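You operate a simulated robot arm through the tools that you are given. There is no shell and no other tool. Be economical: measure what you need, move in short steps, check, and stop when the job is done.

You run a simulated two-armed robot. Do the job below in one go: nothing can be reset, and whatever is moved stays where it is left.

JOB
Fetch the teal cloth from the top of the pile of white sacks and set it on the top of the low stack of sacks. Take the black tub from the shelf under the steel table and leave it on the steel table. Turn the white knob to off. Put the grey clip on the second board from the bottom of the long wire rack away on the clip rack. Push the wooden door shut. Any order will do.

The check looks at the end state, three seconds after you hand in, the way a careful person would. Anything else that was tipped, shoved, dropped, spilled or broken makes it a failure. Flat cloth is picked up by pressing the open fingertips on it (5 to 10 N) and closing them slowly along it; thin cloth reads only 2 to 8 mm in the jaws.

ROBOT AND FRAMES
Two 7-joint arms with fingered hands on one trunk, on a base that drives. Base frame: it is fixed to the floor where the robot stands at the start and does not move with it; the origin is under the middle of the robot, x ahead of it, y to its left, z up; the surface under the hand at the start is at about z = 600. Units: mm, rad, N and s.
The left shoulder is at the start at [70, 166, 943], the right one opposite. With the tool pointing down near the work surface each hand reaches from about 100 to 960 mm from the robot's upright axis, wherever it stands, measured 20 degrees to its own side. Places, roughly: black tub (34x20x15 cm) [-1700, -2800, 300]; clip rack (30x12 cm) [-200, 1840, 880]; grey clip (17x4x3 cm) [400, -3800, 600]; steel table [-1800, -2800, 900]; teal cloth (11x6x4 cm) [500, -200, 600]; top of the low stack of sacks [1300, 100, 700]; white knob [-1300, -4600, 1000]; wooden door [-1000, -5800, 1000]. Payload 4.1 kg a hand.
Tool frame (each hand has its own): the origin (TCP) lies between the finger pads and is the grasp point; the fingertips stand 32 mm ahead of it; z points along the fingers, y is the line along which they close. The gripper opens to 108 mm. The gripper's body begins 38 mm behind the TCP. The gripper is a hand of 4 fingers: y runs from the thumb to the fingers, the wrist lies at [-16, -108, -186] in the tool frame, and closing takes about 1.5 s.
Orientation is told as [roll, pitch, yaw] about the base's x, y, z axes, in that order, counted from this pose: with the fingers straight down and the wrist toward the robot, the tool's x, y and z point along [0, 1, 0], [1, 0, 0] and [0, 0, -1] of the base frame.

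CONTROLS
- The arms move only by the tool play_rows. It takes "left_series", "right_series" or both (then of equal length, played together; a hand with none holds still); each is a list that holds one entry, the list of rows, each a list of 6 numbers: the shift along the base's x, y, z in mm, then the turn, a rotation vector about the base's x, y, z in rad. In form: [[[x, y, z, ax, ay, az], ...]]. A call has 1 to 10 rows; each row is the pose to reach, as a shift and turn from the pose commanded when the call began. "left_grip" and "right_grip" are, for a hand that has rows, the opening in per cent of the stroke, from 0 (shut) to 100 (fully open), set as the call begins (left out, the last holds). Rows are played at 5 a second. More than 50 mm and 0.15 rad between two rows, or a gripper value outside its range, and nothing of the call is played. A pose out of reach is approached as far as the arm can. The call stops where the force on the tool passes 40 N (or 10 N more than at its start, if that is more) or the arm is blocked; 0.2 s more then pass. The fingers move at their own pace (about 45 mm/s each) and stop on an object; they squeeze with about 27 N. The grip force told is the motor's: it shows also when the fingers shut on nothing. Time passes only in rows, and 0.2 s behind the last, so rows that repeat a pose let the fingers close. It gives the time, the measured TCP pose, the force on the tool (base axes), the opening and the grip force at its end, in the units of the frame above (readings bear some noise), with the torque about the TCP (base axes, N m) and any sound that the robot's microphone picked up.
- Cameras (640 x 400 px; columns grow to the right, rows downward): "scene" is now at [136.2, -21.7, 1170.4]; the picture's right is [-0.24, -0.97, 0.00], its down [-0.56, 0.14, -0.82] and it looks along [0.79, -0.19, -0.58] (base axes); focal length 258 px, centre (320, 200). "left" rides on the left gripper at [-64, -93, -132] in its tool frame; the picture's right is [-0.80, -0.28, 0.53], its down [0.55, -0.71, 0.45] and it looks along [0.25, 0.65, 0.72] (tool axes); focal length 247 px, centre (320, 200). "right" rides on the right gripper at [64, -93, -131] in its tool frame; the picture's right is [-0.80, 0.28, -0.53], its down [-0.55, -0.71, 0.45] and it looks along [-0.25, 0.65, 0.72] (tool axes); focal length 247 px, centre (320, 200). There is no depth. A picture from a camera that has moved, and an enlarged one, comes with that camera's place and axes in the base frame and with its lens.
- get_image(camera): a new picture of that camera. The clock stands still meanwhile.
- lift_body(by): slides the trunk up (or, below 0, down) by that many mm; the arms and the scene camera ride with it, the base frame stays. It gives what a move gives, with no picture.
- base_move(legs): drives the robot by 1 to 6 legs, each [ahead, left, turn to the left] in mm, mm and rad, along the robot's own axes; the way and the turn of a leg run together, so that a leg with both is an arc; at most 1500 mm and 3.142 rad a leg. The arms and the cameras ride along, it lands a little off, and it stops where it bumps. It gives what a move gives.
- move_fingers(index, middle, ring, thumb_bend, hand): sets how far each is bent, from 0 (flat) to 100 (curled in); at 30 the hand is open as for a grip, at 70 the pads meet at the TCP. One left out holds its place. A second passes; each finger stops where it meets its share of the squeeze, and holds until it gets a number again. A gripper value or a shape takes the hand back. It gives what a move gives, with no picture; readings hold the bend of each and the force on the fingers (four entries, about 0 where the hand has none), thumb and palm.
- grasp_type(shape, hand): the hand has 4 fingers and takes this shape, open, in about a second: jaw (thumb against the fingers, like two jaws); tri (thumb and two fingers); tip (a fingertip pinch); poke (one finger out to press); point (the index stretched); flat (the hand flat); cup (the hand cupped); fist (a fist). The gripper value then closes the fingers along that shape, each until it touches; the sizes above hold for jaw. It gives what a move gives, with no picture.
- head_to(pan, tilt): turns the head with the scene camera to pan (to the left, within 1.501 rad either way) and tilt (down, from -0.506 to 1.204), counted from straight ahead of the robot. It gives what a move gives.
- zoom(camera, box): a new picture of the part [left, top, right, bottom] of that camera's present view, enlarged. The clock stands still meanwhile.
- hand_in(): hands the job in; it is judged then, once.

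Work in short steps. Places have to be worked out from the pictures, the camera data and where the tool is seen: move nearer, look again, correct. Check each grasp and each placing, and mend what went wrong. You have 165 turns and 138 pictures in all, those below and enlarged ones among them. Open the grippers and draw the arms clear of the work before you hand the job in, unless the task says otherwise; then end with one line.

The tools are called as name(argument=value, ...) on one line, values as JSON. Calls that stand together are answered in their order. play_rows: Moves the arms, as the interface text tells. Its arguments: {"type":"object","properties":{"left_series":{"type":"array","items":{"type":"array","items":{"type":"array","items":{"type":"number"}}}},"left_grip":{"type":"number"},"right_series":{"type":"array","items":{"type":"array","items":{"type":"array","items":{"type":"number"}}}},"right_grip":{"type":"number"}},"required":[]} The other tools are called the same way: lift_body (by) slides the trunk up or down; grasp_type (shape, hand) gives the hand a shape; move_fingers (index, middle, ring, thumb_bend, hand) moves the fingers one by one; base_move (legs) drives the base; head_to (pan, tilt) turns the head that bears the scene camera; get_image (camera) takes a picture; zoom (camera, box) takes an enlarged picture of a part of a camera's view; hand_in () hands the job in.

At the start:

```text
clock: 0.0
left_tool_pos: [692.8, 108.1, 834.8]
left_tool_rot: [-0.001, 0.001, 0.002]
left_wrist_force: [-0.4, -0.5, -0.2]
left_torque: [-0.01, 0.03, -0.04]
left_grip_width: 107.6
left_grip_force: 0.1
left_shape: jaw
left_bend: [30.0, 30.0, 30.0, 30.0]
left_finger forces: [0.0, 0.0, 0.1, 0.1, 0.0, 0.0]
right_tool_pos: [449.0, -364.9, 866.7]
right_tool_rot: [0.0, -0.001, 0.002]
right_wrist_force: [-0.4, 0.4, 0.3]
right_torque: [0.02, -0.04, -0.01]
right_grip_width: 107.6
right_grip_force: 0.1
right_shape: jaw
right_bend: [30.0, 30.0, 30.0, 30.0]
right_finger forces: [0.0, 0.0, 0.0, 0.1, 0.0, 0.0]
trunk travel left (down, up): [-450.0, 490.0]
robot x, y, heading: [3.7, -0.6, -0.002]
head pan, tilt: [-0.239, 0.614]
```

scene: 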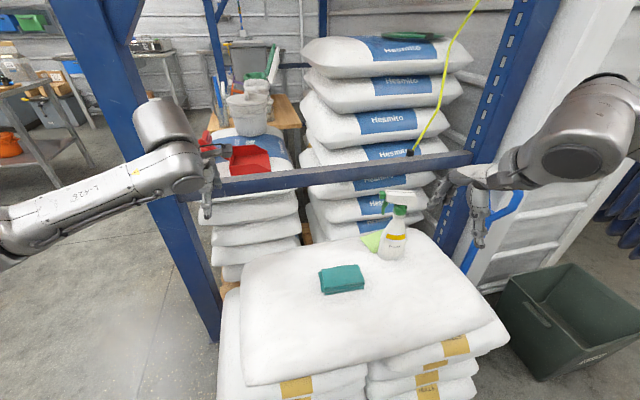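
right: 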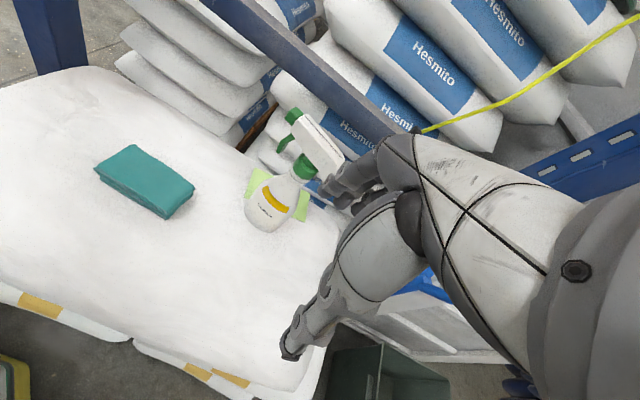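
left: 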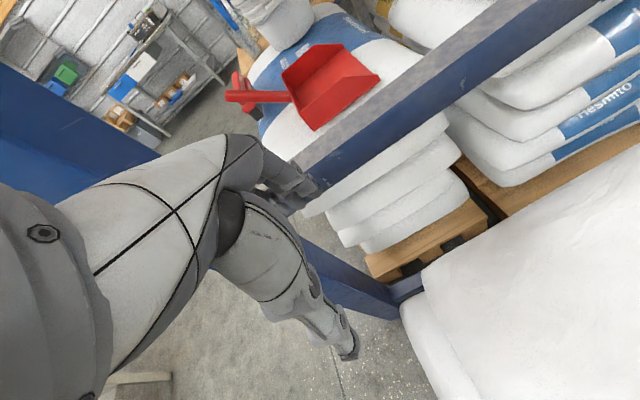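

I'll start with the cloth, estimated near [530, -175, 620]. First I'll enlarge the views to get its place and the free spots on the low stack.

zoom(camera="scene", box=[280, 220, 440, 320])

zoom(camera="scene", box=[180, 60, 340, 160])

```text
4.00 times, centred on (360, 270) of scene
camera zoom: at [136.2, -21.7, 1170.4], right [-0.24, -0.97, 0.0], down [-0.56, 0.14, -0.82], along [0.79, -0.19, -0.58], focal length 1031 px, centre (160, -80)
```

zoom: 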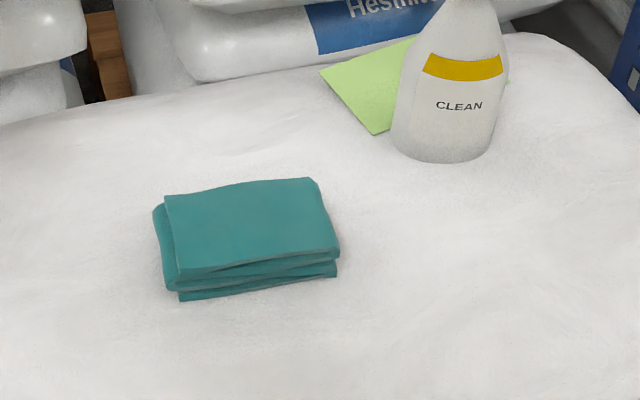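

```text
4.00 times, centred on (260, 110) of scene
camera zoom: at [136.2, -21.7, 1170.4], right [-0.24, -0.97, 0.0], down [-0.56, 0.14, -0.82], along [0.79, -0.19, -0.58], focal length 1031 px, centre (560, 560)
```

zoom: 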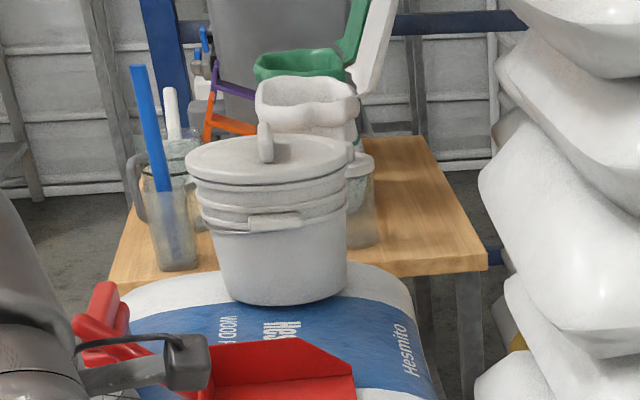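

The cloth's centre comes out near [535, -175], with its long axis along y and its top at z of about 628. I'll bring the right hand above it, moving left first so it stays clear of the bottle.

play_rows(right_series=[[[0, 45, 0, 0, 0, 0], [10, 90, 0, 0, 0, 0], [30, 130, 0, 0, 0, 0], [55, 165, -20, 0, 0, 0], [80, 188, -50, 0, 0, 0], [86, 190, -95, 0, 0, 0], [86, 190, -140, 0, 0, 0]]], right_grip=100)

get_image(camera="right")

get_image(camera="scene")

```text
clock: 1.6
left_tool_pos: [693.2, 107.7, 833.6]
left_tool_rot: [0.0, 0.001, -0.001]
left_wrist_force: [-0.3, -0.1, 0.1]
left_torque: [0.03, -0.01, 0.01]
left_grip_width: 107.4
left_grip_force: 0.1
left_shape: jaw
left_bend: [30.0, 30.0, 30.0, 30.0]
left_finger forces: [0.0, 0.0, 0.0, 0.0, 0.0, 0.0]
right_tool_pos: [534.9, -174.3, 725.5]
right_tool_rot: [0.001, 0.001, 0.001]
right_wrist_force: [0.2, 0.8, 0.0]
right_torque: [-0.01, 0.0, 0.01]
right_grip_width: 107.6
right_grip_force: 0.1
right_shape: jaw
right_bend: [30.0, 30.0, 30.0, 30.0]
right_finger forces: [0.0, 0.0, 0.1, 0.1, 0.1, 0.0]
trunk travel left (down, up): [-450.0, 490.0]
robot x, y, heading: [-0.6, -2.3, -0.001]
head pan, tilt: [-0.239, 0.614]
```

```text
132 pictures are left
camera right: at [441.6, -112.4, 854.8], right [0.28, -0.8, 0.53], down [-0.71, -0.55, -0.45], along [0.65, -0.25, -0.72], focal length 247 px, centre (320, 200)
```

right: 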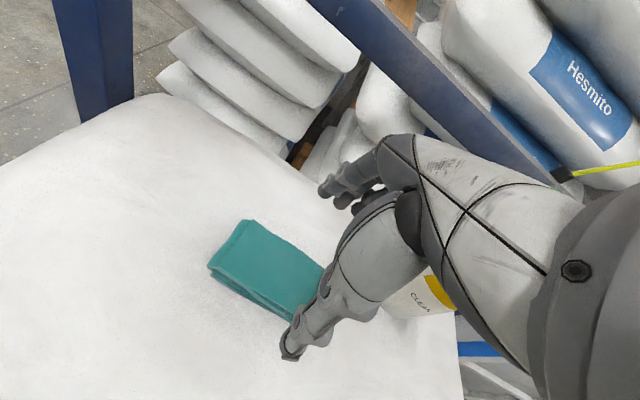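

```text
131 pictures are left
camera scene: at [136.7, -21.7, 1170.4], right [-0.24, -0.97, 0.0], down [-0.56, 0.14, -0.82], along [0.79, -0.19, -0.58], focal length 258 px, centre (320, 200)
```

scene: 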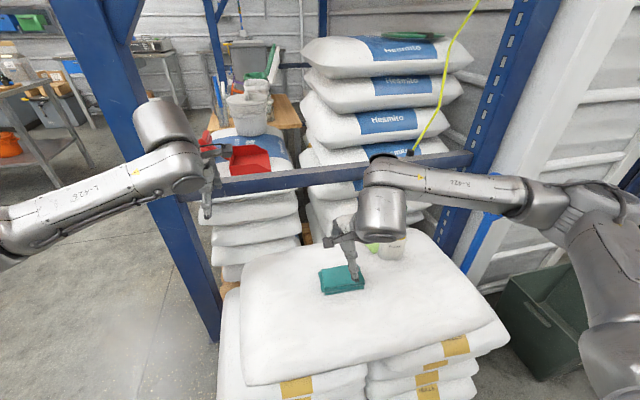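

Both views agree on the cloth's centre, about [537, -172]. I'll lower the open jaws around it until the fingertips are just above the sack.

play_rows(right_series=[[[2, 1, -30, 0, 0, 0], [2, 1, -55, 0, 0, 0], [2, 1, -75, 0, 0, 0], [2, 1, -86, 0, 0, 0]]])

zoom(camera="scene", box=[280, 220, 440, 320])

get_image(camera="right")

```text
clock: 2.6
left_tool_pos: [691.6, 108.5, 834.3]
left_tool_rot: [0.001, -0.001, 0.001]
left_wrist_force: [0.7, -0.4, 0.2]
left_torque: [0.01, 0.02, -0.02]
left_grip_width: 107.8
left_grip_force: 0.1
left_shape: jaw
left_bend: [30.0, 30.0, 30.0, 30.0]
left_finger forces: [0.1, 0.0, 0.0, 0.1, 0.1, 0.0]
right_tool_pos: [536.6, -177.0, 639.6]
right_tool_rot: [-0.001, 0.001, 0.001]
right_wrist_force: [0.6, -1.0, 1.2]
right_torque: [0.01, 0.02, 0.0]
right_grip_width: 107.6
right_grip_force: 0.0
right_shape: jaw
right_bend: [30.0, 30.0, 30.0, 30.0]
right_finger forces: [0.0, 0.0, 0.1, 0.0, 0.1, 0.0]
trunk travel left (down, up): [-450.0, 490.0]
robot x, y, heading: [-1.9, -0.9, 0.002]
head pan, tilt: [-0.239, 0.614]
```

```text
4.00 times, centred on (360, 270) of scene
camera zoom: at [136.2, -21.7, 1170.4], right [-0.24, -0.97, 0.0], down [-0.56, 0.14, -0.82], along [0.79, -0.19, -0.58], focal length 1031 px, centre (160, -80)
```

zoom: 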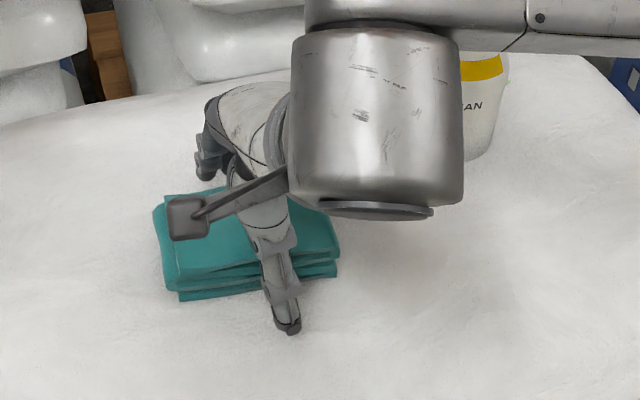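

```text
129 pictures are left
camera right: at [444.4, -112.0, 770.7], right [0.28, -0.8, 0.53], down [-0.71, -0.55, -0.45], along [0.65, -0.25, -0.72], focal length 247 px, centre (320, 200)
```

right: 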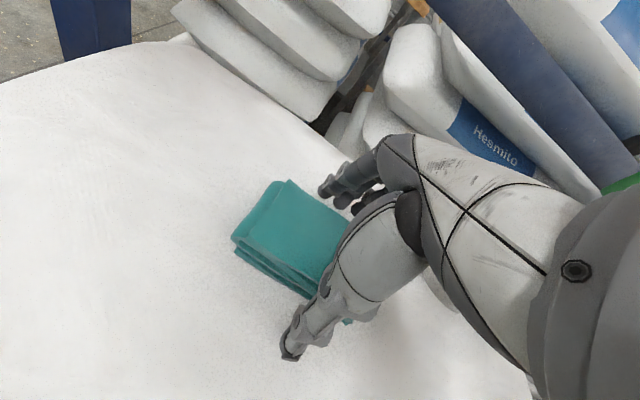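

The thumb is in front of the cloth and the fingers are behind it. I'll go down a few mm more and close.

play_rows(right_series=[[[0, 4, -5, 0, 0, 0]]])

play_rows(right_series=[[[0, 0, 0, 0, 0, 0], [0, 0, 0, 0, 0, 0], [0, 0, 0, 0, 0, 0], [0, 0, 0, 0, 0, 0], [0, 0, 0, 0, 0, 0], [0, 0, 0, 0, 0, 0], [0, 0, 0, 0, 0, 0], [0, 0, 0, 0, 0, 0]]], right_grip=0)

play_rows(right_series=[[[0, 0, 30, 0, 0, 0], [0, 0, 70, 0, 0, 0], [0, 0, 120, 0, 0, 0]]])

get_image(camera="right")

```text
clock: 3.0
left_tool_pos: [692.4, 108.6, 835.1]
left_tool_rot: [0.001, 0.001, 0.001]
left_wrist_force: [0.5, -0.1, 0.0]
left_torque: [-0.01, -0.01, -0.02]
left_grip_width: 107.7
left_grip_force: 0.2
left_shape: jaw
left_bend: [30.0, 30.0, 30.0, 30.0]
left_finger forces: [0.0, 0.1, 0.0, 0.0, 0.0, 0.0]
right_tool_pos: [536.7, -171.8, 636.5]
right_tool_rot: [0.0, 0.001, -0.002]
right_wrist_force: [-0.1, 0.1, 0.3]
right_torque: [0.03, 0.02, 0.02]
right_grip_width: 107.5
right_grip_force: 0.0
right_shape: jaw
right_bend: [30.0, 30.0, 30.0, 30.0]
right_finger forces: [0.0, 0.0, 0.0, 0.0, 0.0, 0.0]
trunk travel left (down, up): [-450.0, 490.0]
robot x, y, heading: [-3.3, 1.4, 0.002]
head pan, tilt: [-0.239, 0.614]
```

```text
clock: 4.8
left_tool_pos: [691.3, 107.7, 834.2]
left_tool_rot: [0.0, -0.001, 0.001]
left_wrist_force: [0.3, 1.3, -1.0]
left_torque: [0.02, -0.05, 0.0]
left_grip_width: 107.8
left_grip_force: 0.1
left_shape: jaw
left_bend: [30.0, 30.0, 30.0, 30.0]
left_finger forces: [0.0, 0.1, 0.0, 0.0, 0.0, 0.1]
right_tool_pos: [537.6, -172.8, 636.5]
right_tool_rot: [-0.002, 0.0, -0.001]
right_wrist_force: [0.5, 0.3, -0.9]
right_torque: [0.01, -0.01, -0.03]
right_grip_width: 53.1
right_grip_force: 27.2
right_shape: jaw
right_bend: [74.0, 46.0, 44.0, 71.0]
right_finger forces: [13.4, 7.7, 3.2, 0.0, 24.3, 0.0]
trunk travel left (down, up): [-450.0, 490.0]
robot x, y, heading: [0.4, 5.2, -0.006]
head pan, tilt: [-0.239, 0.614]
```

```text
clock: 5.6
left_tool_pos: [690.7, 109.1, 835.6]
left_tool_rot: [-0.001, 0.0, 0.0]
left_wrist_force: [0.1, -0.1, 0.5]
left_torque: [0.01, -0.01, 0.02]
left_grip_width: 107.7
left_grip_force: 0.0
left_shape: jaw
left_bend: [30.0, 30.0, 30.0, 30.0]
left_finger forces: [0.0, 0.0, 0.0, 0.1, 0.0, 0.0]
right_tool_pos: [536.7, -170.4, 758.4]
right_tool_rot: [0.0, -0.001, 0.0]
right_wrist_force: [-0.1, 0.2, -0.4]
right_torque: [0.02, 0.0, 0.01]
right_grip_width: 52.8
right_grip_force: 27.0
right_shape: jaw
right_bend: [74.0, 46.0, 44.0, 71.0]
right_finger forces: [13.4, 7.6, 3.4, 0.0, 24.4, 0.0]
trunk travel left (down, up): [-450.0, 490.0]
robot x, y, heading: [1.8, -1.7, -0.002]
head pan, tilt: [-0.239, 0.614]
```

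```text
128 pictures are left
camera right: at [444.6, -106.3, 888.1], right [0.28, -0.8, 0.53], down [-0.71, -0.55, -0.45], along [0.65, -0.25, -0.72], focal length 247 px, centre (320, 200)
```

right: 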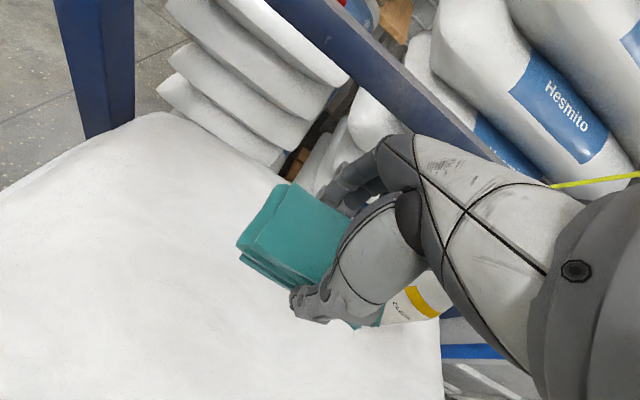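

The cloth is held at 53 mm. The low stack lies beyond the beam, so I'll look left and ahead for a way around the column.

head_to(pan=0.6, tilt=0.5)

get_image(camera="scene")

head_to(pan=1.45, tilt=0.5)

get_image(camera="scene")

```text
clock: 6.8
left_tool_pos: [692.6, 107.6, 835.3]
left_tool_rot: [-0.001, -0.001, 0.0]
left_wrist_force: [0.0, 0.2, 0.3]
left_torque: [0.02, 0.01, -0.02]
left_grip_width: 107.5
left_grip_force: 0.0
left_shape: jaw
left_bend: [30.0, 30.0, 30.0, 30.0]
left_finger forces: [0.0, 0.1, 0.1, 0.1, 0.1, 0.0]
right_tool_pos: [538.1, -170.3, 757.5]
right_tool_rot: [0.0, 0.0, -0.001]
right_wrist_force: [-0.6, 0.1, -0.6]
right_torque: [0.01, -0.02, -0.04]
right_grip_width: 52.8
right_grip_force: 27.3
right_shape: jaw
right_bend: [74.0, 46.0, 44.0, 71.0]
right_finger forces: [13.3, 7.5, 3.5, 0.0, 24.4, 0.0]
trunk travel left (down, up): [-450.0, 490.0]
robot x, y, heading: [0.1, -0.2, 0.003]
head pan, tilt: [0.6, 0.499]
```

```text
127 pictures are left
camera scene: at [126.0, 50.5, 1180.7], right [0.56, -0.83, 0.0], down [-0.4, -0.27, -0.88], along [0.72, 0.5, -0.48], focal length 258 px, centre (320, 200)
```

scene: 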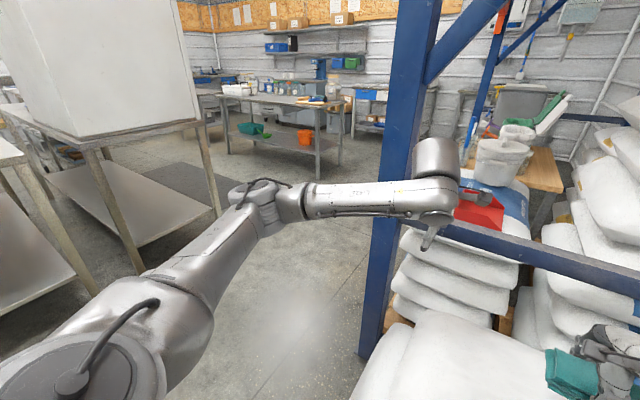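

```text
clock: 7.9
left_tool_pos: [691.1, 108.7, 834.5]
left_tool_rot: [-0.001, 0.0, 0.0]
left_wrist_force: [-0.5, 0.2, -0.7]
left_torque: [0.0, 0.01, 0.0]
left_grip_width: 107.8
left_grip_force: 0.0
left_shape: jaw
left_bend: [30.0, 30.0, 30.0, 30.0]
left_finger forces: [0.0, 0.0, 0.1, 0.0, 0.0, 0.0]
right_tool_pos: [537.9, -169.4, 755.8]
right_tool_rot: [0.001, 0.0, -0.001]
right_wrist_force: [-0.7, -0.4, -1.3]
right_torque: [0.01, 0.02, 0.0]
right_grip_width: 52.9
right_grip_force: 27.2
right_shape: jaw
right_bend: [74.0, 46.0, 44.0, 71.0]
right_finger forces: [13.4, 7.6, 3.4, 0.0, 24.4, 0.0]
trunk travel left (down, up): [-450.0, 490.0]
robot x, y, heading: [-0.0, 1.5, -0.001]
head pan, tilt: [1.45, 0.499]
```

```text
126 pictures are left
camera scene: at [61.9, 89.5, 1180.8], right [0.99, -0.12, 0.0], down [-0.06, -0.48, -0.88], along [0.11, 0.87, -0.48], focal length 258 px, centre (320, 200)
```

scene: 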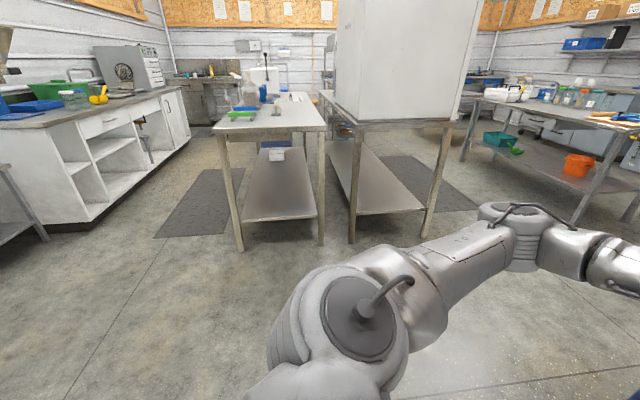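

There's a clear aisle left of the column, with free floor up to y of about 1700. I'll tuck both hands back, then drive left, then ahead past the column, and turn to face the low stack from its side.

play_rows(left_series=[[[-45, 10, 10, 0, 0, 0], [-90, 20, 20, 0, 0, 0], [-135, 30, 30, 0, 0, 0], [-180, 40, 40, 0, 0, 0], [-220, 50, 50, 0, 0, 0], [-260, 60, 60, 0, 0, 0]]], right_series=[[[-20, -5, 20, 0, 0, 0], [-40, -10, 40, 0, 0, 0], [-65, -15, 65, 0, 0, 0], [-90, -20, 90, 0, 0, 0], [-115, -25, 110, 0, 0, 0], [-140, -30, 130, 0, 0, 0]]])

base_move(legs=[[-60, 0, 0], [0, 1000, 0], [1210, 0, 0], [0, 0, -1.571]])

head_to(pan=0.0, tilt=0.55)

get_image(camera="scene")

```text
clock: 9.3
left_tool_pos: [506.4, 154.8, 912.4]
left_tool_rot: [0.0, 0.002, 0.0]
left_wrist_force: [-0.1, 1.0, -0.2]
left_torque: [-0.03, 0.0, -0.04]
left_grip_width: 107.8
left_grip_force: 0.0
left_shape: jaw
left_bend: [30.0, 30.0, 30.0, 30.0]
left_finger forces: [0.0, 0.0, 0.0, 0.1, 0.0, 0.0]
left hand out of reach, approached as far as the arm can: row 5, 6
right_tool_pos: [392.6, -199.6, 887.1]
right_tool_rot: [-0.001, 0.001, 0.0]
right_wrist_force: [0.2, 0.0, -0.9]
right_torque: [0.01, -0.01, -0.01]
right_grip_width: 52.9
right_grip_force: 26.7
right_shape: jaw
right_bend: [74.0, 46.0, 44.0, 71.0]
right_finger forces: [13.4, 7.6, 3.4, 0.0, 24.5, 0.0]
trunk travel left (down, up): [-450.0, 490.0]
robot x, y, heading: [-0.4, -2.5, -0.002]
head pan, tilt: [1.45, 0.499]
```

```text
clock: 24.6
left_tool_pos: [1265.6, 494.9, 911.7]
left_tool_rot: [0.0, 0.002, -1.596]
left_wrist_force: [0.4, 0.6, -0.4]
left_torque: [0.02, 0.0, 0.0]
left_grip_width: 107.9
left_grip_force: 0.0
left_shape: jaw
left_bend: [30.0, 30.0, 30.0, 30.0]
left_finger forces: [0.1, 0.1, 0.0, 0.1, 0.1, 0.0]
right_tool_pos: [913.4, 616.6, 887.9]
right_tool_rot: [0.0, 0.002, -1.596]
right_wrist_force: [0.2, 0.5, -1.2]
right_torque: [0.01, 0.01, -0.03]
right_grip_width: 52.6
right_grip_force: 26.3
right_shape: jaw
right_bend: [74.0, 46.0, 44.0, 71.0]
right_finger forces: [13.3, 7.4, 3.3, 0.1, 24.0, 0.1]
trunk travel left (down, up): [-450.0, 490.0]
robot x, y, heading: [1123.8, 1003.5, -1.598]
head pan, tilt: [1.45, 0.499]
```

```text
clock: 26.2
left_tool_pos: [1264.7, 493.8, 911.1]
left_tool_rot: [0.001, 0.001, -1.597]
left_wrist_force: [-0.7, 0.0, -1.1]
left_torque: [-0.01, 0.03, 0.03]
left_grip_width: 107.9
left_grip_force: 0.1
left_shape: jaw
left_bend: [30.0, 30.0, 30.0, 30.0]
left_finger forces: [0.0, 0.0, 0.0, 0.0, 0.0, 0.1]
right_tool_pos: [913.8, 616.9, 888.4]
right_tool_rot: [-0.001, 0.0, -1.596]
right_wrist_force: [-0.4, -0.2, -0.3]
right_torque: [-0.05, 0.01, 0.02]
right_grip_width: 52.4
right_grip_force: 27.5
right_shape: jaw
right_bend: [74.0, 46.0, 44.0, 71.0]
right_finger forces: [13.3, 7.5, 3.3, 0.1, 24.1, 0.0]
trunk travel left (down, up): [-450.0, 490.0]
robot x, y, heading: [1124.5, 1003.3, -1.598]
head pan, tilt: [0.0, 0.55]
```

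```text
125 pictures are left
camera scene: at [1119.8, 865.5, 1176.2], right [-1.0, 0.02, 0.0], down [0.01, 0.52, -0.85], along [-0.02, -0.85, -0.52], focal length 258 px, centre (320, 200)
```

scene: 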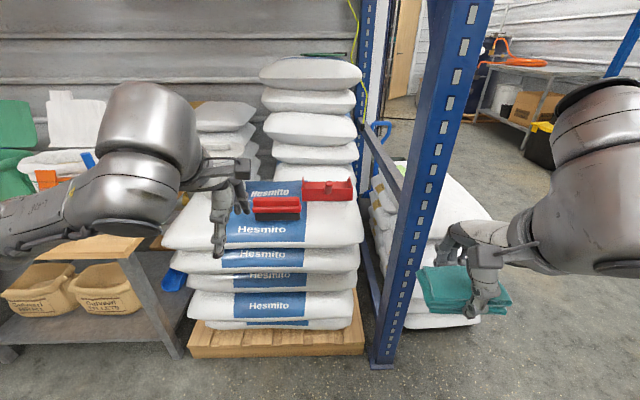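

The stack's top is visible, with free white sack on the right end. I'll look closer with the left-hand camera and a zoom.

zoom(camera="scene", box=[160, 140, 400, 290])

get_image(camera="left")

get_image(camera="right")

```text
2.67 times, centred on (280, 215) of scene
camera zoom: at [1119.8, 865.5, 1176.2], right [-1.0, 0.02, 0.0], down [0.01, 0.52, -0.85], along [-0.02, -0.85, -0.52], focal length 688 px, centre (427, 160)
```

zoom: 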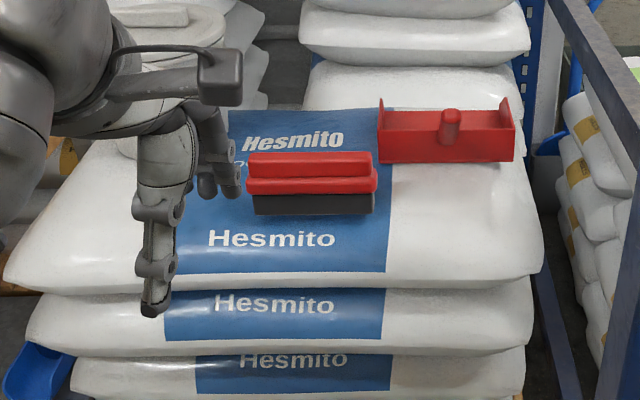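

```text
123 pictures are left
camera left: at [1202.6, 589.9, 1043.9], right [-0.79, 0.3, -0.53], down [0.57, 0.69, -0.45], along [0.23, -0.65, -0.72], focal length 247 px, centre (320, 200)
```

left: 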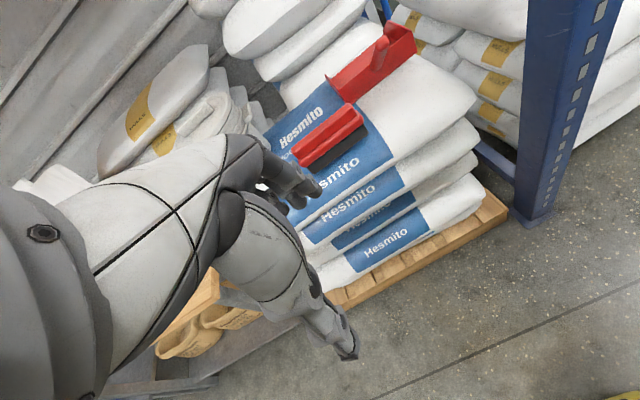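

```text
122 pictures are left
camera right: at [980.4, 707.2, 1017.1], right [-0.8, -0.26, 0.53], down [-0.53, 0.72, -0.45], along [-0.27, -0.64, -0.72], focal length 247 px, centre (320, 200)
```

right: 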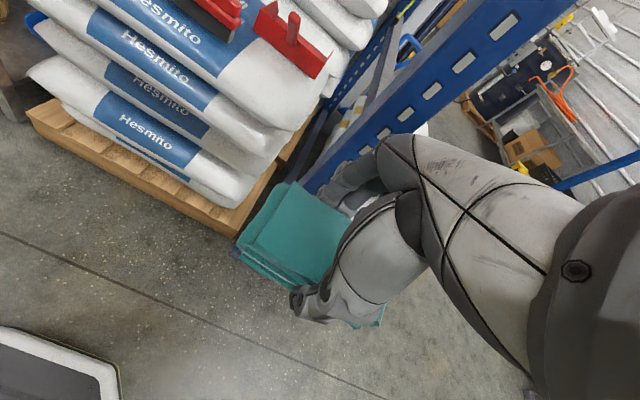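

Triangulating puts the top sack's surface near z of 690–700. The free patch right of the brush and in front of the dustpan is centred at about [1080, 185]. I'll shift the right hand inward, away from the column, and drive a bit nearer.

play_rows(right_series=[[[45, 0, 0, 0, 0, 0], [90, 0, 0, 0, 0, 0], [130, 0, 0, 0, 0, 0], [165, 0, 0, 0, 0, 0]]])

base_move(legs=[[150, 0, 0.027]])

get_image(camera="scene")

get_image(camera="right")

```text
clock: 27.2
left_tool_pos: [1266.5, 494.0, 911.0]
left_tool_rot: [0.0, 0.002, -1.595]
left_wrist_force: [-0.1, -0.1, 0.6]
left_torque: [0.01, 0.01, 0.0]
left_grip_width: 107.7
left_grip_force: 0.1
left_shape: jaw
left_bend: [30.0, 30.0, 30.0, 30.0]
left_finger forces: [0.1, 0.0, 0.0, 0.1, 0.1, 0.0]
right_tool_pos: [1079.7, 619.1, 886.6]
right_tool_rot: [-0.001, 0.001, -1.596]
right_wrist_force: [-0.9, -0.1, -0.2]
right_torque: [-0.01, 0.0, 0.02]
right_grip_width: 52.4
right_grip_force: 26.7
right_shape: jaw
right_bend: [74.0, 46.0, 45.0, 71.0]
right_finger forces: [13.3, 7.5, 3.3, 0.1, 24.2, 0.0]
trunk travel left (down, up): [-450.0, 490.0]
robot x, y, heading: [1121.2, 1002.1, -1.599]
head pan, tilt: [0.0, 0.55]
```

```text
clock: 28.6
left_tool_pos: [1275.7, 348.0, 910.8]
left_tool_rot: [-0.001, 0.003, -1.567]
left_wrist_force: [-0.6, -0.4, 0.2]
left_torque: [0.02, -0.01, -0.01]
left_grip_width: 107.6
left_grip_force: 0.0
left_shape: jaw
left_bend: [30.0, 30.0, 30.0, 30.0]
left_finger forces: [0.1, 0.0, 0.1, 0.1, 0.0, 0.0]
right_tool_pos: [1087.1, 467.0, 886.8]
right_tool_rot: [0.001, 0.001, -1.57]
right_wrist_force: [0.0, -0.1, -0.4]
right_torque: [0.01, 0.0, -0.03]
right_grip_width: 52.7
right_grip_force: 26.6
right_shape: jaw
right_bend: [74.0, 46.0, 45.0, 71.0]
right_finger forces: [13.3, 7.5, 3.4, 0.0, 24.2, 0.0]
trunk travel left (down, up): [-450.0, 490.0]
robot x, y, heading: [1120.0, 853.9, -1.567]
head pan, tilt: [0.0, 0.55]
```

```text
121 pictures are left
camera scene: at [1121.9, 714.7, 1175.9], right [-1.0, 0.0, 0.0], down [0.0, 0.52, -0.85], along [0.0, -0.85, -0.52], focal length 258 px, centre (320, 200)
```

scene: 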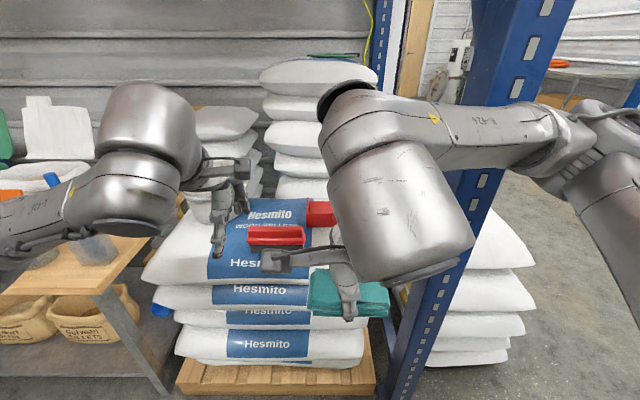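

```text
120 pictures are left
camera right: at [1151.5, 558.1, 1017.2], right [-0.8, -0.28, 0.53], down [-0.55, 0.71, -0.45], along [-0.25, -0.65, -0.72], focal length 247 px, centre (320, 200)
```

right: 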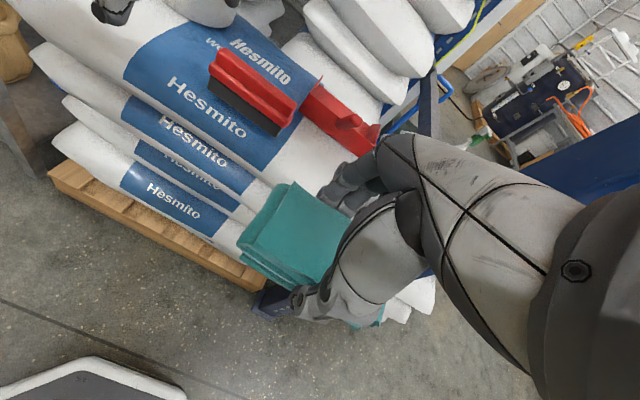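

The path looks clear. I'll extend the cloth forward over the free patch at [1083, 185] and then lower part way.

play_rows(right_series=[[[0, -45, 0, 0, 0, 0], [0, -90, 0, 0, 0, 0], [0, -135, 0, 0, 0, 0], [0, -180, 0, 0, 0, 0], [-2, -225, 0, 0, 0, 0], [-4, -265, 0, 0, 0, 0], [-4, -282, -35, 0, 0, 0], [-4, -282, -75, 0, 0, 0]]])

get_image(camera="right")

get_image(camera="scene")

```text
clock: 30.4
left_tool_pos: [1282.5, 366.9, 921.1]
left_tool_rot: [-0.006, -0.019, -1.569]
left_wrist_force: [0.5, 0.4, 0.4]
left_torque: [0.04, 0.02, -0.02]
left_grip_width: 107.8
left_grip_force: 0.2
left_shape: jaw
left_bend: [30.0, 30.0, 30.0, 30.0]
left_finger forces: [0.0, 0.0, 0.0, 0.0, 0.0, 0.1]
right_tool_pos: [1087.8, 199.9, 831.2]
right_tool_rot: [-0.005, -0.028, -1.565]
right_wrist_force: [-0.5, 0.8, -0.1]
right_torque: [0.04, 0.02, 0.01]
right_grip_width: 52.6
right_grip_force: 27.3
right_shape: jaw
right_bend: [74.0, 46.0, 45.0, 71.0]
right_finger forces: [13.8, 7.8, 3.8, 0.0, 25.9, 0.0]
trunk travel left (down, up): [-450.0, 490.0]
robot x, y, heading: [1121.6, 857.1, -1.571]
head pan, tilt: [0.0, 0.55]
```

```text
119 pictures are left
camera right: at [1153.6, 295.5, 958.5], right [-0.79, -0.27, 0.54], down [-0.55, 0.69, -0.46], along [-0.25, -0.67, -0.7], focal length 247 px, centre (320, 200)
```

right: 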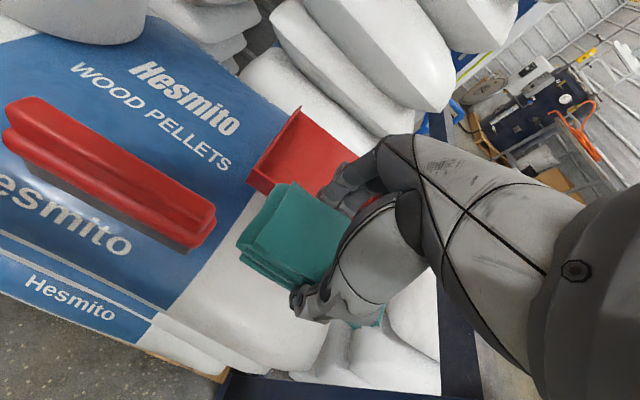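

```text
118 pictures are left
camera scene: at [1129.1, 739.2, 1179.8], right [-1.0, 0.0, 0.01], down [-0.01, 0.5, -0.86], along [0.0, -0.86, -0.5], focal length 258 px, centre (320, 200)
```

scene: 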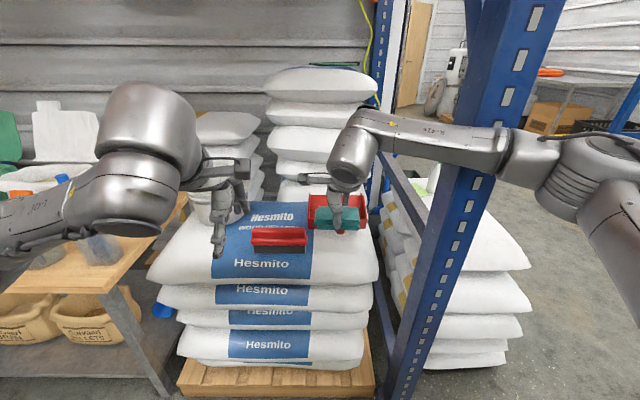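

The readings show the robot being pushed back and tilted slightly, so the right elbow probably touches the column. I'll draw the hand back, shift the base away from the column, and reach again.

play_rows(right_series=[[[0, 10, 40, 0, 0, 0], [0, 50, 75, 0, 0, 0], [0, 95, 75, 0, 0, 0], [0, 140, 75, 0, 0, 0], [0, 180, 75, 0, 0, 0]]])

base_move(legs=[[0, 200, 0]])

get_image(camera="scene")

```text
refused: row 2 steps farther than a row can; nothing moved
```

```text
clock: 31.9
left_tool_pos: [1477.0, 349.4, 910.7]
left_tool_rot: [-0.001, 0.002, -1.572]
left_wrist_force: [0.6, -0.2, 0.2]
left_torque: [0.0, 0.0, 0.01]
left_grip_width: 107.7
left_grip_force: 0.1
left_shape: jaw
left_bend: [30.0, 30.0, 30.0, 30.0]
left_finger forces: [0.0, 0.0, 0.0, 0.0, 0.0, 0.1]
right_tool_pos: [1281.8, 185.1, 811.1]
right_tool_rot: [-0.001, -0.002, -1.57]
right_wrist_force: [0.7, 0.0, -0.4]
right_torque: [-0.01, 0.03, -0.01]
right_grip_width: 52.8
right_grip_force: 27.2
right_shape: jaw
right_bend: [74.0, 46.0, 44.0, 71.0]
right_finger forces: [14.9, 8.4, 3.8, 0.0, 27.2, 0.0]
trunk travel left (down, up): [-450.0, 490.0]
robot x, y, heading: [1322.8, 852.7, -1.571]
head pan, tilt: [0.0, 0.55]
```

```text
117 pictures are left
camera scene: at [1322.6, 716.3, 1176.1], right [-1.0, 0.0, 0.0], down [0.0, 0.52, -0.85], along [0.0, -0.85, -0.52], focal length 258 px, centre (320, 200)
```

scene: 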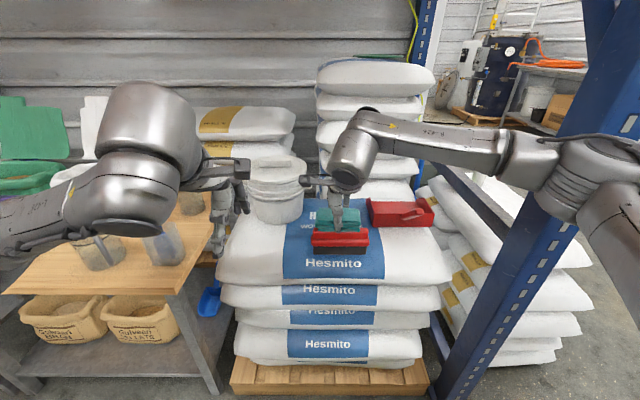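

The base has already moved, and the tilt is gone. I'll check that the brush and dustpan weren't disturbed.

zoom(camera="scene", box=[220, 140, 460, 290])

get_image(camera="right")

```text
2.67 times, centred on (340, 215) of scene
camera zoom: at [1322.6, 716.3, 1176.1], right [-1.0, 0.0, 0.0], down [0.0, 0.52, -0.85], along [0.0, -0.85, -0.52], focal length 688 px, centre (267, 160)
```

zoom: 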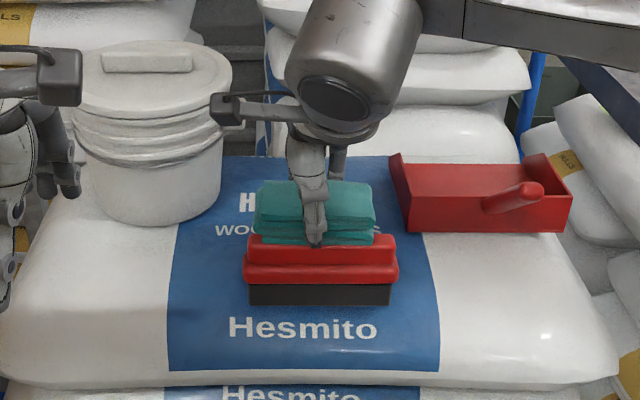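

```text
115 pictures are left
camera right: at [1346.6, 276.7, 942.1], right [-0.8, -0.28, 0.53], down [-0.55, 0.71, -0.45], along [-0.25, -0.65, -0.72], focal length 247 px, centre (320, 200)
```

right: 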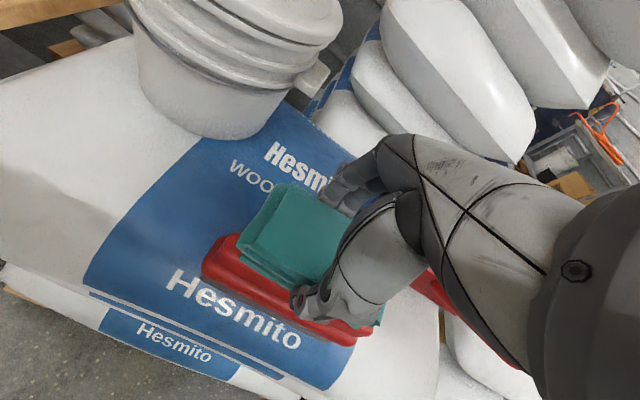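

The brush seems to have slid about 25–30 mm to +x, dragged by the hand during that base move. I'll lift the hand, place the cloth first, then nudge the brush back.

play_rows(right_series=[[[0, 0, 40, 0, 0, 0], [0, 0, 85, 0, 0, 0]]])

zoom(camera="scene", box=[220, 140, 460, 290])

```text
clock: 32.5
left_tool_pos: [1476.5, 349.3, 911.8]
left_tool_rot: [0.0, 0.002, -1.571]
left_wrist_force: [0.6, 0.0, 0.3]
left_torque: [-0.01, -0.04, 0.02]
left_grip_width: 107.5
left_grip_force: 0.1
left_shape: jaw
left_bend: [30.0, 30.0, 30.0, 30.0]
left_finger forces: [0.1, 0.0, 0.0, 0.0, 0.0, 0.0]
right_tool_pos: [1278.9, 187.2, 896.3]
right_tool_rot: [0.001, 0.001, -1.568]
right_wrist_force: [0.4, -0.4, -0.1]
right_torque: [0.02, -0.02, -0.03]
right_grip_width: 53.2
right_grip_force: 26.8
right_shape: jaw
right_bend: [74.0, 46.0, 44.0, 71.0]
right_finger forces: [15.0, 8.4, 3.8, 0.0, 27.1, 0.0]
trunk travel left (down, up): [-450.0, 490.0]
robot x, y, heading: [1318.9, 857.2, -1.571]
head pan, tilt: [0.0, 0.55]
```

```text
2.67 times, centred on (340, 215) of scene
camera zoom: at [1321.5, 717.0, 1176.2], right [-1.0, 0.0, 0.0], down [0.0, 0.52, -0.85], along [0.0, -0.85, -0.52], focal length 688 px, centre (267, 160)
```

zoom: 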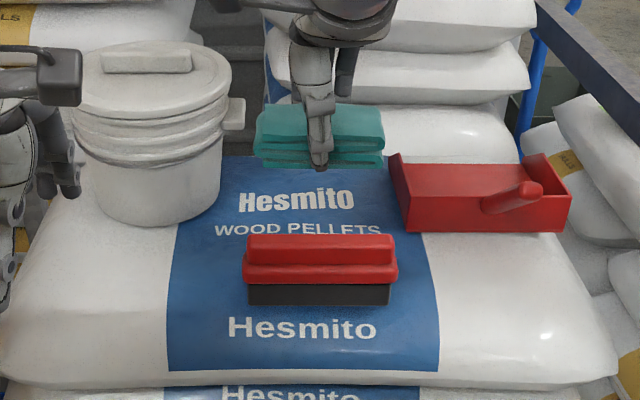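

Judged against the label text, the brush moved about 22 mm in +x and maybe 10 mm in +y. I'll now carry the cloth to above [1083, 185].

play_rows(right_series=[[[-45, 0, 0, 0, 0, 0], [-90, 0, 0, 0, 0, 0], [-135, 0, 0, 0, 0, 0], [-175, 0, 0, 0, 0, 0], [-196, 0, 0, 0, 0, 0], [-196, 0, -45, 0, 0, 0], [-196, 0, -90, 0, 0, 0], [-196, 0, -120, 0, 0, 0]]])

get_image(camera="right")

get_image(camera="scene")

```text
clock: 34.4
left_tool_pos: [1477.6, 350.4, 911.0]
left_tool_rot: [0.001, 0.003, -1.571]
left_wrist_force: [-0.3, -0.2, -0.1]
left_torque: [0.03, 0.03, 0.02]
left_grip_width: 107.7
left_grip_force: 0.1
left_shape: jaw
left_bend: [30.0, 30.0, 30.0, 30.0]
left_finger forces: [0.0, 0.0, 0.1, 0.1, 0.0, 0.0]
right_tool_pos: [1084.9, 183.0, 775.2]
right_tool_rot: [0.001, -0.001, -1.569]
right_wrist_force: [0.2, -0.4, -0.1]
right_torque: [0.01, 0.03, -0.03]
right_grip_width: 52.6
right_grip_force: 26.6
right_shape: jaw
right_bend: [74.0, 46.0, 44.0, 71.0]
right_finger forces: [14.5, 8.2, 3.9, 0.0, 26.7, 0.1]
trunk travel left (down, up): [-450.0, 490.0]
robot x, y, heading: [1319.6, 861.4, -1.572]
head pan, tilt: [0.0, 0.55]
```

```text
113 pictures are left
camera right: at [1149.0, 274.8, 905.6], right [-0.8, -0.28, 0.53], down [-0.55, 0.71, -0.45], along [-0.25, -0.65, -0.72], focal length 247 px, centre (320, 200)
```

right: 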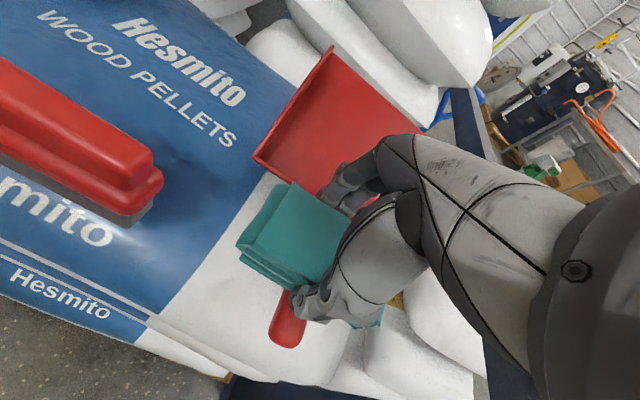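

```text
112 pictures are left
camera scene: at [1321.1, 715.8, 1176.1], right [-1.0, 0.0, 0.0], down [0.0, 0.52, -0.85], along [0.0, -0.85, -0.52], focal length 258 px, centre (320, 200)
```

scene: 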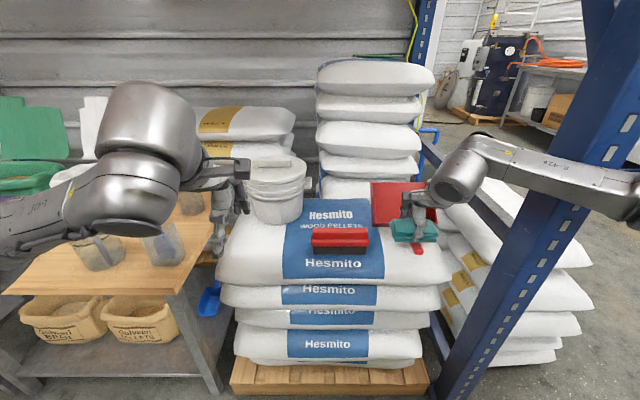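

The dustpan's handle reaches toward me under the cloth, and lowering pressed it so the pan tilts. I'll lift straight back up slowly to let it settle.

play_rows(right_series=[[[0, 0, 10, 0, 0, 0], [0, 0, 20, 0, 0, 0], [0, 0, 30, 0, 0, 0], [0, 0, 40, 0, 0, 0], [0, 0, 50, 0, 0, 0], [0, 0, 60, 0, 0, 0], [0, 0, 75, 0, 0, 0], [0, 0, 110, 0, 0, 0]]])

zoom(camera="scene", box=[220, 140, 460, 290])

get_image(camera="right")

```text
clock: 36.1
left_tool_pos: [1476.1, 348.9, 912.3]
left_tool_rot: [0.0, 0.001, -1.571]
left_wrist_force: [-0.1, 0.2, -0.2]
left_torque: [-0.01, 0.03, -0.01]
left_grip_width: 107.6
left_grip_force: 0.1
left_shape: jaw
left_bend: [30.0, 30.0, 30.0, 30.0]
left_finger forces: [0.1, 0.0, 0.0, 0.0, 0.0, 0.0]
right_tool_pos: [1085.5, 185.5, 887.9]
right_tool_rot: [-0.001, 0.001, -1.572]
right_wrist_force: [0.0, 0.7, -0.8]
right_torque: [-0.01, 0.03, -0.02]
right_grip_width: 53.1
right_grip_force: 27.5
right_shape: jaw
right_bend: [74.0, 46.0, 44.0, 71.0]
right_finger forces: [14.5, 8.3, 3.9, 0.1, 26.6, 0.0]
trunk travel left (down, up): [-450.0, 490.0]
robot x, y, heading: [1319.6, 857.4, -1.572]
head pan, tilt: [0.0, 0.55]
```

```text
2.67 times, centred on (340, 215) of scene
camera zoom: at [1321.7, 716.9, 1176.2], right [-1.0, 0.0, 0.0], down [0.0, 0.52, -0.85], along [0.0, -0.85, -0.52], focal length 688 px, centre (267, 160)
```

zoom: 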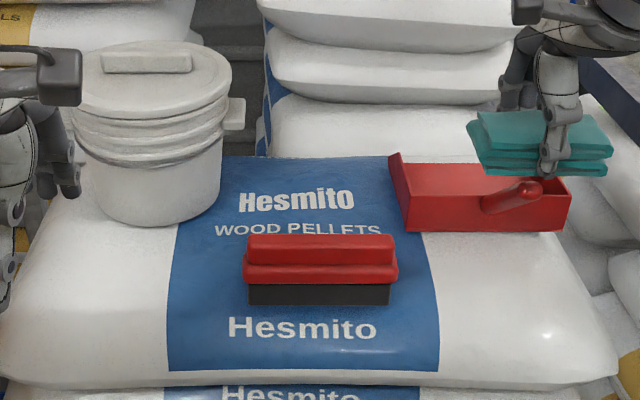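

```text
110 pictures are left
camera right: at [1150.4, 277.3, 1017.9], right [-0.8, -0.28, 0.53], down [-0.55, 0.71, -0.45], along [-0.25, -0.65, -0.72], focal length 247 px, centre (320, 200)
```

right: 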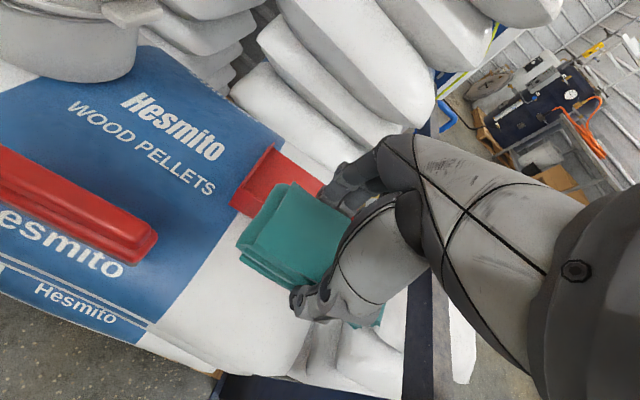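

The dustpan fell back exactly where it was. Its handle rises to about [1075, 185, 817], so that patch is no good. The white patch left of the label, near [1445, 195], is free. I'll raise and draw back a little, and move the base 150 mm left.

play_rows(right_series=[[[0, 20, 20, 0, 0, 0], [0, 60, 35, 0, 0, 0], [0, 90, 50, 0, 0, 0]]], left_series=[[[30, 0, 0, 0, 0, 0], [60, 0, 0, 0, 0, 0], [80, 0, 0, 0, 0, 0]]])

base_move(legs=[[0, 150, 0]])

get_image(camera="scene")

```text
clock: 37.0
left_tool_pos: [1556.8, 348.0, 913.8]
left_tool_rot: [0.0, 0.004, -1.568]
left_wrist_force: [0.9, -0.2, 0.3]
left_torque: [-0.01, 0.0, -0.01]
left_grip_width: 107.8
left_grip_force: 0.2
left_shape: jaw
left_bend: [30.0, 30.0, 30.0, 30.0]
left_finger forces: [0.0, 0.1, 0.0, 0.1, 0.0, 0.1]
right_tool_pos: [1086.4, 275.8, 935.2]
right_tool_rot: [0.001, 0.0, -1.572]
right_wrist_force: [0.6, -1.0, -0.1]
right_torque: [-0.01, -0.01, 0.01]
right_grip_width: 53.0
right_grip_force: 26.8
right_shape: jaw
right_bend: [74.0, 46.0, 44.0, 71.0]
right_finger forces: [14.4, 8.3, 3.9, 0.0, 26.5, 0.0]
trunk travel left (down, up): [-450.0, 490.0]
robot x, y, heading: [1320.7, 857.7, -1.573]
head pan, tilt: [0.0, 0.55]
```

```text
clock: 38.3
left_tool_pos: [1707.2, 348.0, 911.9]
left_tool_rot: [-0.002, 0.004, -1.569]
left_wrist_force: [-0.3, 0.5, -0.4]
left_torque: [0.01, 0.04, 0.01]
left_grip_width: 107.7
left_grip_force: 0.0
left_shape: jaw
left_bend: [30.0, 30.0, 30.0, 30.0]
left_finger forces: [0.1, 0.0, 0.0, 0.0, 0.1, 0.0]
right_tool_pos: [1236.4, 274.5, 936.9]
right_tool_rot: [-0.002, 0.001, -1.571]
right_wrist_force: [0.8, -0.4, -0.6]
right_torque: [0.01, 0.03, -0.01]
right_grip_width: 52.6
right_grip_force: 26.9
right_shape: jaw
right_bend: [74.0, 46.0, 44.0, 71.0]
right_finger forces: [14.3, 8.2, 3.9, 0.0, 26.5, 0.0]
trunk travel left (down, up): [-450.0, 490.0]
robot x, y, heading: [1471.5, 861.7, -1.57]
head pan, tilt: [0.0, 0.55]
```

```text
109 pictures are left
camera scene: at [1471.1, 716.5, 1176.2], right [-1.0, 0.0, 0.0], down [0.0, 0.52, -0.85], along [0.0, -0.85, -0.52], focal length 258 px, centre (320, 200)
```

scene: 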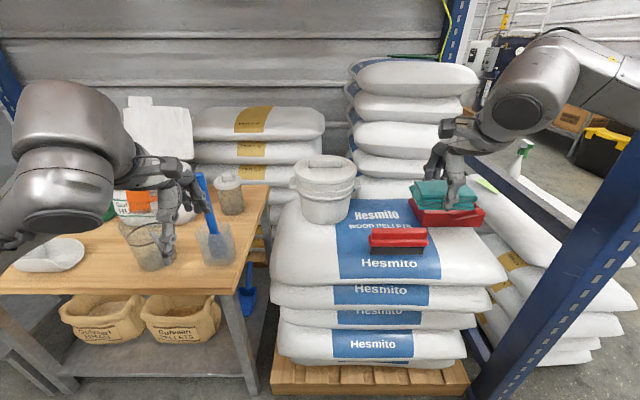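

The free patch left of the label is centred near [1487, 195]. I'll carry the cloth there staying clear of the bucket, then lower to about 45 mm above the surface.

play_rows(right_series=[[[50, 0, 0, 0, 0, 0], [100, 0, 0, 0, 0, 0], [150, 0, 0, 0, 0, 0], [200, 0, 0, 0, 0, 0], [250, 0, 0, 0, 0, 0], [250, -40, -20, 0, 0, 0], [250, -80, -50, 0, 0, 0], [250, -80, -100, 0, 0, 0], [250, -80, -150, 0, 0, 0]]])

get_image(camera="right")

get_image(camera="scene")

```text
clock: 40.3
left_tool_pos: [1703.6, 346.9, 912.3]
left_tool_rot: [0.0, 0.003, -1.57]
left_wrist_force: [0.8, 0.1, 0.4]
left_torque: [0.05, 0.01, -0.04]
left_grip_width: 107.8
left_grip_force: 0.1
left_shape: jaw
left_bend: [30.0, 30.0, 30.0, 30.0]
left_finger forces: [0.1, 0.0, 0.1, 0.0, 0.0, 0.0]
right_tool_pos: [1485.9, 195.7, 786.1]
right_tool_rot: [0.001, 0.0, -1.572]
right_wrist_force: [0.6, 0.6, -0.4]
right_torque: [0.02, 0.01, 0.01]
right_grip_width: 52.9
right_grip_force: 27.4
right_shape: jaw
right_bend: [74.0, 46.0, 44.0, 71.0]
right_finger forces: [14.1, 8.0, 3.8, 0.1, 26.0, 0.0]
trunk travel left (down, up): [-450.0, 490.0]
robot x, y, heading: [1471.0, 859.0, -1.573]
head pan, tilt: [0.0, 0.55]
```

```text
108 pictures are left
camera right: at [1550.0, 287.3, 916.2], right [-0.8, -0.28, 0.53], down [-0.55, 0.71, -0.45], along [-0.25, -0.65, -0.72], focal length 247 px, centre (320, 200)
```

right: 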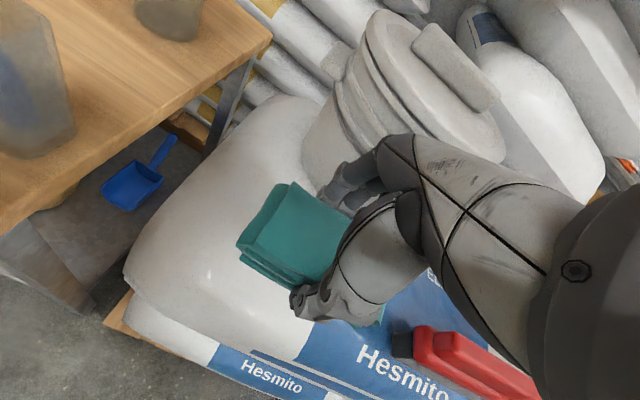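

```text
107 pictures are left
camera scene: at [1470.0, 715.5, 1176.1], right [-1.0, 0.0, 0.0], down [0.0, 0.52, -0.85], along [0.0, -0.85, -0.52], focal length 258 px, centre (320, 200)
```

scene: 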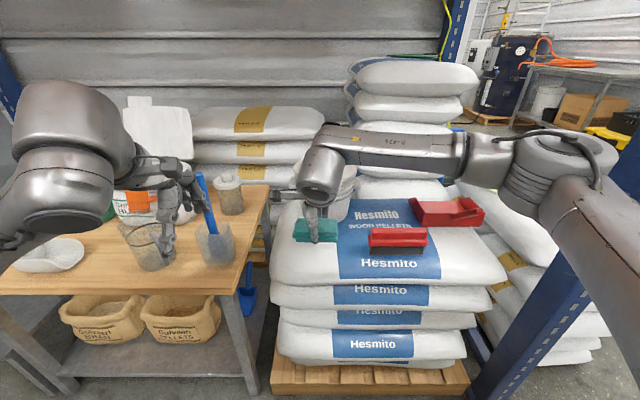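

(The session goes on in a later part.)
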